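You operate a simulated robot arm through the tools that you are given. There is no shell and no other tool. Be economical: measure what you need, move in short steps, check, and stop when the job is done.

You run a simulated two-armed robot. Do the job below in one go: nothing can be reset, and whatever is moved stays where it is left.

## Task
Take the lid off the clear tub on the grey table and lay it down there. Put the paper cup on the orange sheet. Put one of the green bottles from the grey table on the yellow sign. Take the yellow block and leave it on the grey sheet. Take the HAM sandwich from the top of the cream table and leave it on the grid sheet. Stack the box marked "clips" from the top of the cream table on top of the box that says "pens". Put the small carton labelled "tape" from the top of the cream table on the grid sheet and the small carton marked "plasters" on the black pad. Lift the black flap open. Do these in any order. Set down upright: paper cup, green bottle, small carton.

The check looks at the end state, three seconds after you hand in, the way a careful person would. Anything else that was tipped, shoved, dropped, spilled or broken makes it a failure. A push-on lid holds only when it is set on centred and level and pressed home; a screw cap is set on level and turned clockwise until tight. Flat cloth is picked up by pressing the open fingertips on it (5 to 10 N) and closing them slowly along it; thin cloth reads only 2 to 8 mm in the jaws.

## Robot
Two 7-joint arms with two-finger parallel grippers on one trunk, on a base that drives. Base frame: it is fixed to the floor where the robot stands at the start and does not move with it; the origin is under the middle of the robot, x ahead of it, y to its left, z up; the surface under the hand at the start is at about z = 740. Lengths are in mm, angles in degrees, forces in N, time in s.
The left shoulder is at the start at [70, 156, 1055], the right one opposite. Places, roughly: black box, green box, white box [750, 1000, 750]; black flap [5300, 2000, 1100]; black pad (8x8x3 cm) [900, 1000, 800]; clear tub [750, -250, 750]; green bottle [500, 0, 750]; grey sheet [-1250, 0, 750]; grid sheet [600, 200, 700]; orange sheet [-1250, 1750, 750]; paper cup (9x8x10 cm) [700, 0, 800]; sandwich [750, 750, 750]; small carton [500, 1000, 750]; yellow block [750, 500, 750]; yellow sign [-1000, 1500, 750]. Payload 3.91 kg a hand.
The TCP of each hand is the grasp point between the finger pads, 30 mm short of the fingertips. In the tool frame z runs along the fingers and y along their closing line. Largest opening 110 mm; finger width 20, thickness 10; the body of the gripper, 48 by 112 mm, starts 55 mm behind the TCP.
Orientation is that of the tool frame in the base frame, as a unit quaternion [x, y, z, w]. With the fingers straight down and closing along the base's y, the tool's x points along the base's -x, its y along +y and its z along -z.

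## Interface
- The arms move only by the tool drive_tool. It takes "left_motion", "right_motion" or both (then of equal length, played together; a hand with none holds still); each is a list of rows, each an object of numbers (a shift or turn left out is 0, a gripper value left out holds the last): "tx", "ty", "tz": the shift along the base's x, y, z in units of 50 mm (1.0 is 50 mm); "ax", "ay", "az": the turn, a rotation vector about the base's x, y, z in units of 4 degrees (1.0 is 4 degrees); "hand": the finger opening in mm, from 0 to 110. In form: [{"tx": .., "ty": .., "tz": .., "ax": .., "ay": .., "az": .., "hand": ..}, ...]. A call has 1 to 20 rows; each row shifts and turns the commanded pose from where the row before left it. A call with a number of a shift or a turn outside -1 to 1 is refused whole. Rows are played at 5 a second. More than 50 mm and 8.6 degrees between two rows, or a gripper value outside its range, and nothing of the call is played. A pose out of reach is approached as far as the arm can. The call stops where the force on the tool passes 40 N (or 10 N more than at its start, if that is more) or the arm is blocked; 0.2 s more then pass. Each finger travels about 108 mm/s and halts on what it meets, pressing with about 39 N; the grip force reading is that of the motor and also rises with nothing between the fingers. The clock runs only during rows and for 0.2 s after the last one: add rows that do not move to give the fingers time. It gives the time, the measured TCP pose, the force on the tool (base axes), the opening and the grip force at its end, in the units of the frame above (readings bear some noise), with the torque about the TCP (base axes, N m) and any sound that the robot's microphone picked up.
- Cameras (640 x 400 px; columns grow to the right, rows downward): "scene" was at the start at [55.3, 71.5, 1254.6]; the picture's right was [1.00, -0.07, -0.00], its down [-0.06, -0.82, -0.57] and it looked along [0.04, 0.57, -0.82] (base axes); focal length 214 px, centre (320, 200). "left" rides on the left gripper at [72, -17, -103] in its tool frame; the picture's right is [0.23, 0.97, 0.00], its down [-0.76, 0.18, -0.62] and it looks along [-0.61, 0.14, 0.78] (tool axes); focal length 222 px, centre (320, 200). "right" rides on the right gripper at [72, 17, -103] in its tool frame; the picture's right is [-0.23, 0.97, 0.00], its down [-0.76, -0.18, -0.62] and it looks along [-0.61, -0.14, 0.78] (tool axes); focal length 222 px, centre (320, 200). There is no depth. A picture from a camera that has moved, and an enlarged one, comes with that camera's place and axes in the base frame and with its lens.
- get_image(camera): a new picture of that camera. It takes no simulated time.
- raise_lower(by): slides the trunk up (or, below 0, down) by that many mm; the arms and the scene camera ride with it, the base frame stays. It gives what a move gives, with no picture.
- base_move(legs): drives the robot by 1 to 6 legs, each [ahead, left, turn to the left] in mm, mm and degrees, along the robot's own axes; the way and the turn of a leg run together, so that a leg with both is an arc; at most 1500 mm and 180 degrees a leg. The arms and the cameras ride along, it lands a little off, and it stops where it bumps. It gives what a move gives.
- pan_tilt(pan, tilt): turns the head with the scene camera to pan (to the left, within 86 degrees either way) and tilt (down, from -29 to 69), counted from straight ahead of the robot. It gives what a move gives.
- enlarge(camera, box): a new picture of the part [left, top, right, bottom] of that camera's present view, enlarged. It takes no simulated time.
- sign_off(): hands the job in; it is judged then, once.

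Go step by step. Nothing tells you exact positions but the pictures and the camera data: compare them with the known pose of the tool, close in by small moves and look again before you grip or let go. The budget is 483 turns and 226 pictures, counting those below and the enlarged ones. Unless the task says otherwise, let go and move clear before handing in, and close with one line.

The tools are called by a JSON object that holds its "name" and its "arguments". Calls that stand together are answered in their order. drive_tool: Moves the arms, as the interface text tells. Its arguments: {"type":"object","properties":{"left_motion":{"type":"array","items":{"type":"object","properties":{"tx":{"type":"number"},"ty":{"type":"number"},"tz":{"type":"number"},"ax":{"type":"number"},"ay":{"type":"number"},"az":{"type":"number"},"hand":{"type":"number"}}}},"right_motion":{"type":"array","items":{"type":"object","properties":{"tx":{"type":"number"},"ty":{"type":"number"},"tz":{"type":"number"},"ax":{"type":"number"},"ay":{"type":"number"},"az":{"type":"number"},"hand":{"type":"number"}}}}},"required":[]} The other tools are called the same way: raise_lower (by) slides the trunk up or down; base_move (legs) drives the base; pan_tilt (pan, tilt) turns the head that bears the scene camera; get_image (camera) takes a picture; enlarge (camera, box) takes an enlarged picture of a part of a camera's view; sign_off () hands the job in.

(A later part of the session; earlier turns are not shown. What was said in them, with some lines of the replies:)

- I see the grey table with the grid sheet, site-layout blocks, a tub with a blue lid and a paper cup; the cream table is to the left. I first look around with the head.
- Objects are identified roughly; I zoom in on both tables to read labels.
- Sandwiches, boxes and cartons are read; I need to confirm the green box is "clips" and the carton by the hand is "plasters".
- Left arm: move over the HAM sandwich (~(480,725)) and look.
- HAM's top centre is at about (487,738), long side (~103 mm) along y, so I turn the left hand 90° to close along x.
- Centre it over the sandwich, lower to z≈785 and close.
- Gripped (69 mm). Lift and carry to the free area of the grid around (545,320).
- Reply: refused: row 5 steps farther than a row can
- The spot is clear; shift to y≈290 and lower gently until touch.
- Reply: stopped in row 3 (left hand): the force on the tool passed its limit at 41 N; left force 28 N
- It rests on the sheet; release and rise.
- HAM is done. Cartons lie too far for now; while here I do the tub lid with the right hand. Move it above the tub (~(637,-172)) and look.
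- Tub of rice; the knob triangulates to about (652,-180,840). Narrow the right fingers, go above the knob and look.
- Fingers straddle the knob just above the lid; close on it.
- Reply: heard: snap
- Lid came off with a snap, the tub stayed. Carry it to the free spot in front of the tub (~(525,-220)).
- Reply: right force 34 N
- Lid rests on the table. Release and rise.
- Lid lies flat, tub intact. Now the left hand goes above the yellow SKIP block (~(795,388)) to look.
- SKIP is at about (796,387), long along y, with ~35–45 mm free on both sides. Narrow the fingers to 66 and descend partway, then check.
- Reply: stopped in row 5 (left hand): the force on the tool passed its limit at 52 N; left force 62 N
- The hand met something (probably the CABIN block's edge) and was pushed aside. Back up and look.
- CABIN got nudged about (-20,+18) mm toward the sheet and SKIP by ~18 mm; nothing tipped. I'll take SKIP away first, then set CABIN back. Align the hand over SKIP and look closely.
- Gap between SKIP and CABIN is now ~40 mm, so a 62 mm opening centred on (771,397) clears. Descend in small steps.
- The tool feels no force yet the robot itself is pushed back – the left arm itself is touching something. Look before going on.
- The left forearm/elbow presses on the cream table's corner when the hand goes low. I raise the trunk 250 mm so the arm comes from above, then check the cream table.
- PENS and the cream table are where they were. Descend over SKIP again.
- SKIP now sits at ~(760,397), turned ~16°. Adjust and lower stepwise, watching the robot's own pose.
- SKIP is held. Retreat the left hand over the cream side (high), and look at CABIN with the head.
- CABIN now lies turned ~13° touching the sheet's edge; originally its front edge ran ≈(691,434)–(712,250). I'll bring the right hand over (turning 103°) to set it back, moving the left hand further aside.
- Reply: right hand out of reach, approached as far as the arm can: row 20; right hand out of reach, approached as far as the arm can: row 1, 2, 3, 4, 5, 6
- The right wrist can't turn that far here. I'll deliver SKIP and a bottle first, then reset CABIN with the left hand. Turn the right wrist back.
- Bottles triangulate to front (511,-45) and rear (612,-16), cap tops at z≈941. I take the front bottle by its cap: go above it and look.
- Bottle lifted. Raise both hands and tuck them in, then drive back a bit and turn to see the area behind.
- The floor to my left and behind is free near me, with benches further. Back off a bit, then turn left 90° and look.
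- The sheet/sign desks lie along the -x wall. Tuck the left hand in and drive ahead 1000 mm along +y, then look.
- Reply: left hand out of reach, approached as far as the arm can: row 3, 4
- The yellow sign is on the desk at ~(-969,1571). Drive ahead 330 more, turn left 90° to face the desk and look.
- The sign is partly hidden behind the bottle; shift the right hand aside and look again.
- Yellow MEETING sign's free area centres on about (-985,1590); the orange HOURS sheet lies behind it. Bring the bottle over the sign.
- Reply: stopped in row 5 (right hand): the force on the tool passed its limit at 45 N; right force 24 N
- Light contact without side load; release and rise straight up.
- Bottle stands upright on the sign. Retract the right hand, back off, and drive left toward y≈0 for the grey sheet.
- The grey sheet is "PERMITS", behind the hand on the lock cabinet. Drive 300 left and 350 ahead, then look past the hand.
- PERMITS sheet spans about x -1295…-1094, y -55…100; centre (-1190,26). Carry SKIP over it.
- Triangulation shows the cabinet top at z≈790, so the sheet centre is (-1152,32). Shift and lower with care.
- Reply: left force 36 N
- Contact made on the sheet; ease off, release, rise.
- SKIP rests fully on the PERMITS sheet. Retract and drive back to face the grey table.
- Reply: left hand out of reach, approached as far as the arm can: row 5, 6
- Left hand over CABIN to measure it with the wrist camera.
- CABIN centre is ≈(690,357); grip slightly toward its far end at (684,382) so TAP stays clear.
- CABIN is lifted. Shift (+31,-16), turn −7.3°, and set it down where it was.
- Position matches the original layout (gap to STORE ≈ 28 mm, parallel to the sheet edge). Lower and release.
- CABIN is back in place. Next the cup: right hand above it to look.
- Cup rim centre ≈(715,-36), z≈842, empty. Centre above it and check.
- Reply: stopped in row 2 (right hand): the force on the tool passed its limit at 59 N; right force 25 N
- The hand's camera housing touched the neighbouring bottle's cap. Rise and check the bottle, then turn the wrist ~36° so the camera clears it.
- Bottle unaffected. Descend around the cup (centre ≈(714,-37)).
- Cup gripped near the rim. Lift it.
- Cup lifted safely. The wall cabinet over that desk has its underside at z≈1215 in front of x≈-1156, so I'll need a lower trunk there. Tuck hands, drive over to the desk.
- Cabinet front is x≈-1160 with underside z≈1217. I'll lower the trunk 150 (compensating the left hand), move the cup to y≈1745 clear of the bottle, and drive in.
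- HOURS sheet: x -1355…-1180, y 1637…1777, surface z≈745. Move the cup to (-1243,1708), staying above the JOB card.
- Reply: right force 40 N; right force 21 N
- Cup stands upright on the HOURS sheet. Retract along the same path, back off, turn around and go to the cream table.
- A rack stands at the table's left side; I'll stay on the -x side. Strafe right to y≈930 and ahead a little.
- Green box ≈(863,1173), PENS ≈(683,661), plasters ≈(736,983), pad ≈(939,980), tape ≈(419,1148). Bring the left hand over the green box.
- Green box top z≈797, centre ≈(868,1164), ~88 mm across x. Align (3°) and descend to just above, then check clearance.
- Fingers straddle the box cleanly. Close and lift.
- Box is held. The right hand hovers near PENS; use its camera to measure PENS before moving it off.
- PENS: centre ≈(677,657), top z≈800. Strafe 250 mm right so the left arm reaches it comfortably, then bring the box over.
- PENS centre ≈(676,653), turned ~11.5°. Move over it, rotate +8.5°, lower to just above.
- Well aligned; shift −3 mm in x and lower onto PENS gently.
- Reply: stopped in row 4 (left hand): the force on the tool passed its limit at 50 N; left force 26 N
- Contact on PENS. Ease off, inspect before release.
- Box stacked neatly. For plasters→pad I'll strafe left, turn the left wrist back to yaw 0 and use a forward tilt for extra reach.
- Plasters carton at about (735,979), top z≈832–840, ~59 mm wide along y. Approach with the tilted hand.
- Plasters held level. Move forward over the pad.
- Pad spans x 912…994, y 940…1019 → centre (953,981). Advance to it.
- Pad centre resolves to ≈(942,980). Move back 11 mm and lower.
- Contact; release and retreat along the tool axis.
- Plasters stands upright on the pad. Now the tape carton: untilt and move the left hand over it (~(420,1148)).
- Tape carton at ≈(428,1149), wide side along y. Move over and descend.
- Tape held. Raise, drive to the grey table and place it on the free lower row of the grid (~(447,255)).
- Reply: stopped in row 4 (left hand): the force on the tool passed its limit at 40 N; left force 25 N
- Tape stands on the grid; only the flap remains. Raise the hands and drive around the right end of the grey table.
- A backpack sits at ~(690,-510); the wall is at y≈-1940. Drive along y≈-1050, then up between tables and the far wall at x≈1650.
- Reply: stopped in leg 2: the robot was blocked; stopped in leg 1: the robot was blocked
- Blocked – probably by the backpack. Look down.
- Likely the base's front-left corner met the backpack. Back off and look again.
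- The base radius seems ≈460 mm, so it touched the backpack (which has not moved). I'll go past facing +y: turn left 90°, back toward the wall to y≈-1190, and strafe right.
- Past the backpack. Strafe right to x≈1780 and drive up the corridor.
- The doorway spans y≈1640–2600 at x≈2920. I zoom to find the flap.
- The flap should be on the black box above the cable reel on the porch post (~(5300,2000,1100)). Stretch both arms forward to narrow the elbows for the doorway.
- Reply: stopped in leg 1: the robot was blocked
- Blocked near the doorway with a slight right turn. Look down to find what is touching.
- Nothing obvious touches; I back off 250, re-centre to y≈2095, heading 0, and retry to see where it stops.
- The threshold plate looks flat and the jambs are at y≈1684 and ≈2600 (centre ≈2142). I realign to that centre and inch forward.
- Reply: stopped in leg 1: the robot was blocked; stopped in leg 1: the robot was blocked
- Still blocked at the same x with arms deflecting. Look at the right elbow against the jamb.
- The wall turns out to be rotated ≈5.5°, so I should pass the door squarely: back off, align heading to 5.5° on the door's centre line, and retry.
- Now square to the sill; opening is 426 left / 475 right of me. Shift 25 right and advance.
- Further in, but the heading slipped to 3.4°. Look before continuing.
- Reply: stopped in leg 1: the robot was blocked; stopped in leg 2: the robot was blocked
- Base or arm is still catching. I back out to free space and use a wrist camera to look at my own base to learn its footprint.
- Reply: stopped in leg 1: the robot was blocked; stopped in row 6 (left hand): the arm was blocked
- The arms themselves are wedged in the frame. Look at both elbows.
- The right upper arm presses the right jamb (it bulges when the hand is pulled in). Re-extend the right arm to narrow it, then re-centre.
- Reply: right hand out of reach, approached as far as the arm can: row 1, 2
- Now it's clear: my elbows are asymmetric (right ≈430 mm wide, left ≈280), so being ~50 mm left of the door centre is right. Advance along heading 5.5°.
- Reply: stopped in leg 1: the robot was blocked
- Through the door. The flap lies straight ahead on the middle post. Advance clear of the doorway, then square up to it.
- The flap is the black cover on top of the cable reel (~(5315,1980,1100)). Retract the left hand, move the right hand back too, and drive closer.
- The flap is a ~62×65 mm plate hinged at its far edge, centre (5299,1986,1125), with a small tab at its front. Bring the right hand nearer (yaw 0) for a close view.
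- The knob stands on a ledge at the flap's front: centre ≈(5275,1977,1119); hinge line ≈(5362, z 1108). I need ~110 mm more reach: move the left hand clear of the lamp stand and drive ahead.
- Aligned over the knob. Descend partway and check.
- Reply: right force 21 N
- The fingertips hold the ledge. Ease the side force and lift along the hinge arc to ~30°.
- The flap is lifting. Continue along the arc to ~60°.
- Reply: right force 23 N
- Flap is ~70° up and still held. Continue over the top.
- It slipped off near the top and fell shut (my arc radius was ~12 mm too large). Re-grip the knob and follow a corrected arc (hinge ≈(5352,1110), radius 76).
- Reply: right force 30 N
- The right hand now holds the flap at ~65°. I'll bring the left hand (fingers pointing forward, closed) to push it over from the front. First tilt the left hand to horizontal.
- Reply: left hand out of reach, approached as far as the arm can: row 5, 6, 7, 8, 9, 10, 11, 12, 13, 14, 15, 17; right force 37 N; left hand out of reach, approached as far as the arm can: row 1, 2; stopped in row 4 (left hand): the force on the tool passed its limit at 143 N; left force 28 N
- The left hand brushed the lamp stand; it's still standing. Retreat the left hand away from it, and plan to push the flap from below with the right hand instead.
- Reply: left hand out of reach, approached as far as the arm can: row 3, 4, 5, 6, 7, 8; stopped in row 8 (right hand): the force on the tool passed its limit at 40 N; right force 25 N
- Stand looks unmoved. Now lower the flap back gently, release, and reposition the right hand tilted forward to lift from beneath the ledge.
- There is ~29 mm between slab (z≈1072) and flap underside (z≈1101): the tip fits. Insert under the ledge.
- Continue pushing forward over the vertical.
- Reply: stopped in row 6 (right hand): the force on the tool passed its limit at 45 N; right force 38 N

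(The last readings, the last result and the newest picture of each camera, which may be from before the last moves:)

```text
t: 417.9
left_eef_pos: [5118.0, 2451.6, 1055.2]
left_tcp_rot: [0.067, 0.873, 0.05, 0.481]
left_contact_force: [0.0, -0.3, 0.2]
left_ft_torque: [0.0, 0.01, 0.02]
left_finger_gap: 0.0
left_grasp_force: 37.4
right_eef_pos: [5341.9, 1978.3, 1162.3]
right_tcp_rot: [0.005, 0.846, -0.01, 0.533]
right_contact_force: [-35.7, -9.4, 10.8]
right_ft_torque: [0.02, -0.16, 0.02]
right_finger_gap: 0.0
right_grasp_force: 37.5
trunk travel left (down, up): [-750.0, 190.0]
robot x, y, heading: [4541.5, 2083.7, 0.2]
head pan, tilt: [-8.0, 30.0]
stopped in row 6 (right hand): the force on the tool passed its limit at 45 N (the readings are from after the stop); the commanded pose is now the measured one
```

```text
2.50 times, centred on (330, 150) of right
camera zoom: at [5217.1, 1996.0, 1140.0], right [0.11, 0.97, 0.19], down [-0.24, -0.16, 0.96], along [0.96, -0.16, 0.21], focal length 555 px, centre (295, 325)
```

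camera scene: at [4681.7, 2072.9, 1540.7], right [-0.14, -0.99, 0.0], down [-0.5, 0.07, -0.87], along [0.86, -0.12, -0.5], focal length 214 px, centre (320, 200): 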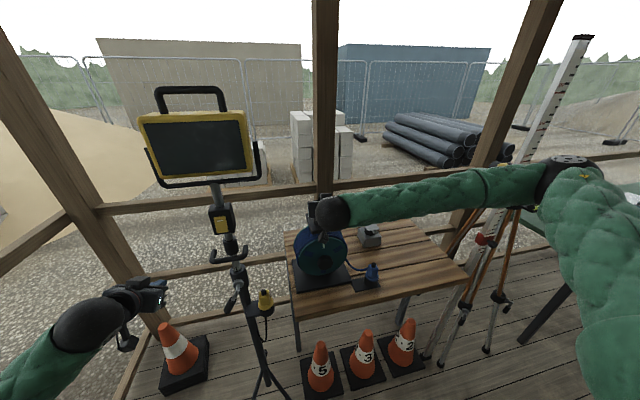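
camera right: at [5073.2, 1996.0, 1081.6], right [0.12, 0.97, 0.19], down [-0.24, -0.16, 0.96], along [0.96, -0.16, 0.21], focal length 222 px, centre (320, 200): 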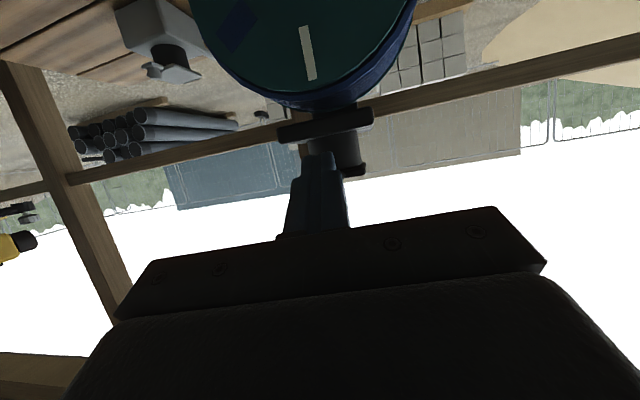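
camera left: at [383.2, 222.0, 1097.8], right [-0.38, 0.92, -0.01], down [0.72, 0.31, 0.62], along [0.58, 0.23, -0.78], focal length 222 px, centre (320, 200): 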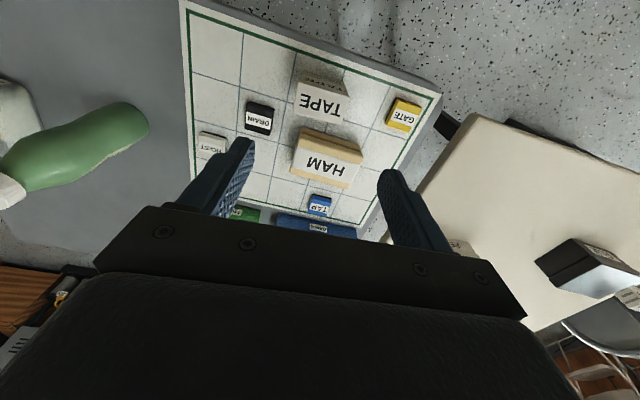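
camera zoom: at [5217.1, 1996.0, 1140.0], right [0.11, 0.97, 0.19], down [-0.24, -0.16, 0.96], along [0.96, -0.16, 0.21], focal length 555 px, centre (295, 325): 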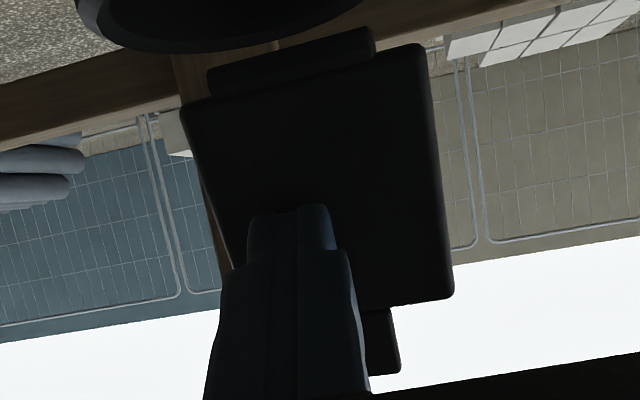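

The flap stands past vertical against its stop. Back the hand off and check it stays open.

{"name": "drive_tool", "arguments": {"right_motion": [{"tx": -0.3}, {"tx": -0.6}, {"tx": -0.9}, {"tx": -0.9, "tz": 0.3}, {"tx": -0.8, "ty": -0.5}, {"ty": -0.8}, {"ty": -0.8}, {"ty": -0.8}, {}]}}

{"name": "enlarge", "arguments": {"camera": "scene", "box": [280, 160, 380, 235]}}

```text
t: 419.9
left_eef_pos: [5118.4, 2453.7, 1053.1]
left_tcp_rot: [0.066, 0.873, 0.049, 0.48]
left_contact_force: [-0.8, -0.9, 0.6]
left_ft_torque: [0.02, -0.05, 0.0]
left_finger_gap: 0.0
left_grasp_force: 37.9
right_eef_pos: [5176.4, 1835.7, 1172.1]
right_tcp_rot: [0.004, 0.847, -0.01, 0.531]
right_contact_force: [0.5, 0.8, -0.5]
right_ft_torque: [-0.03, 0.0, -0.03]
right_finger_gap: 0.0
right_grasp_force: 37.6
right hand out of reach, approached as far as the arm can: row 7
trunk travel left (down, up): [-750.0, 190.0]
robot x, y, heading: [4545.5, 2085.3, 0.1]
head pan, tilt: [-8.0, 30.0]
```

```text
5.33 times, centred on (330, 198) of scene
camera zoom: at [4682.7, 2074.1, 1540.6], right [-0.14, -0.99, 0.0], down [-0.5, 0.07, -0.87], along [0.86, -0.12, -0.5], focal length 1144 px, centre (267, 213)
```

zoom: 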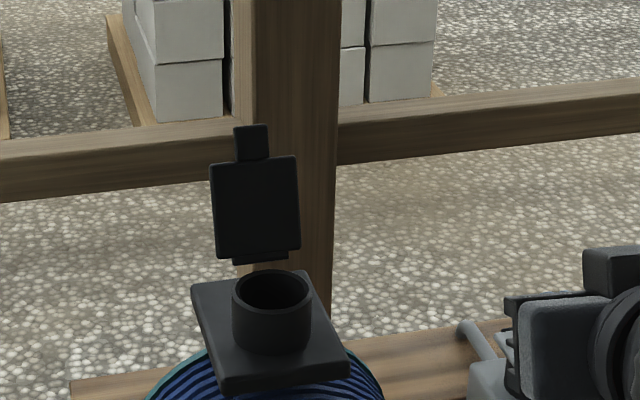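

The flap stays open. Back the robot away a little, take a last look, and hand in.

{"name": "base_move", "arguments": {"legs": [[-250, 0, 0]]}}

{"name": "get_image", "arguments": {"camera": "scene"}}

```text
t: 421.7
left_eef_pos: [4871.1, 2453.4, 1054.9]
left_tcp_rot: [0.066, 0.874, 0.049, 0.48]
left_contact_force: [0.2, -0.7, -0.5]
left_ft_torque: [0.04, -0.01, 0.01]
left_finger_gap: 0.4
left_grasp_force: 37.8
right_eef_pos: [4928.7, 1834.5, 1172.5]
right_tcp_rot: [0.004, 0.847, -0.01, 0.532]
right_contact_force: [0.1, -0.4, 0.5]
right_ft_torque: [0.01, 0.03, 0.0]
right_finger_gap: 0.0
right_grasp_force: 37.9
trunk travel left (down, up): [-750.0, 190.0]
robot x, y, heading: [4294.3, 2085.2, 0.1]
head pan, tilt: [-8.0, 30.0]
```

```text
8 pictures are left
camera scene: at [4433.5, 2072.0, 1540.8], right [-0.14, -0.99, 0.0], down [-0.49, 0.07, -0.87], along [0.86, -0.12, -0.5], focal length 214 px, centre (320, 200)
```

scene: 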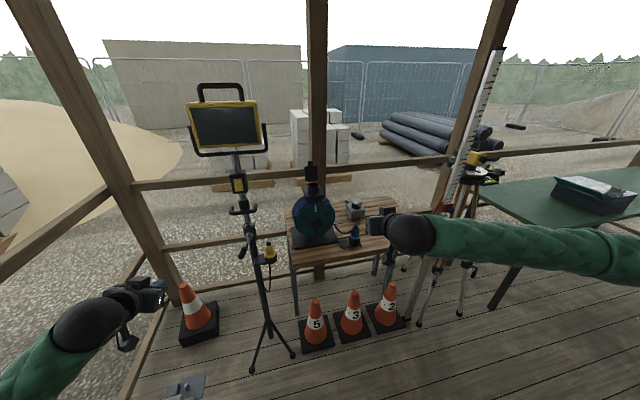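

Everything is upright, the flap is open and the hands are clear, so I hand in.

{"name": "sign_off", "arguments": {}}

```text
The job is handed in.
```

All the tasks are done and handed in, but on the way I knocked the blue CABIN block and the porch lamp stand. CABIN got pushed about 30 mm; I set it back by eye. The left hand bumped the lamp stand; it still stands, but may have shifted slightly.
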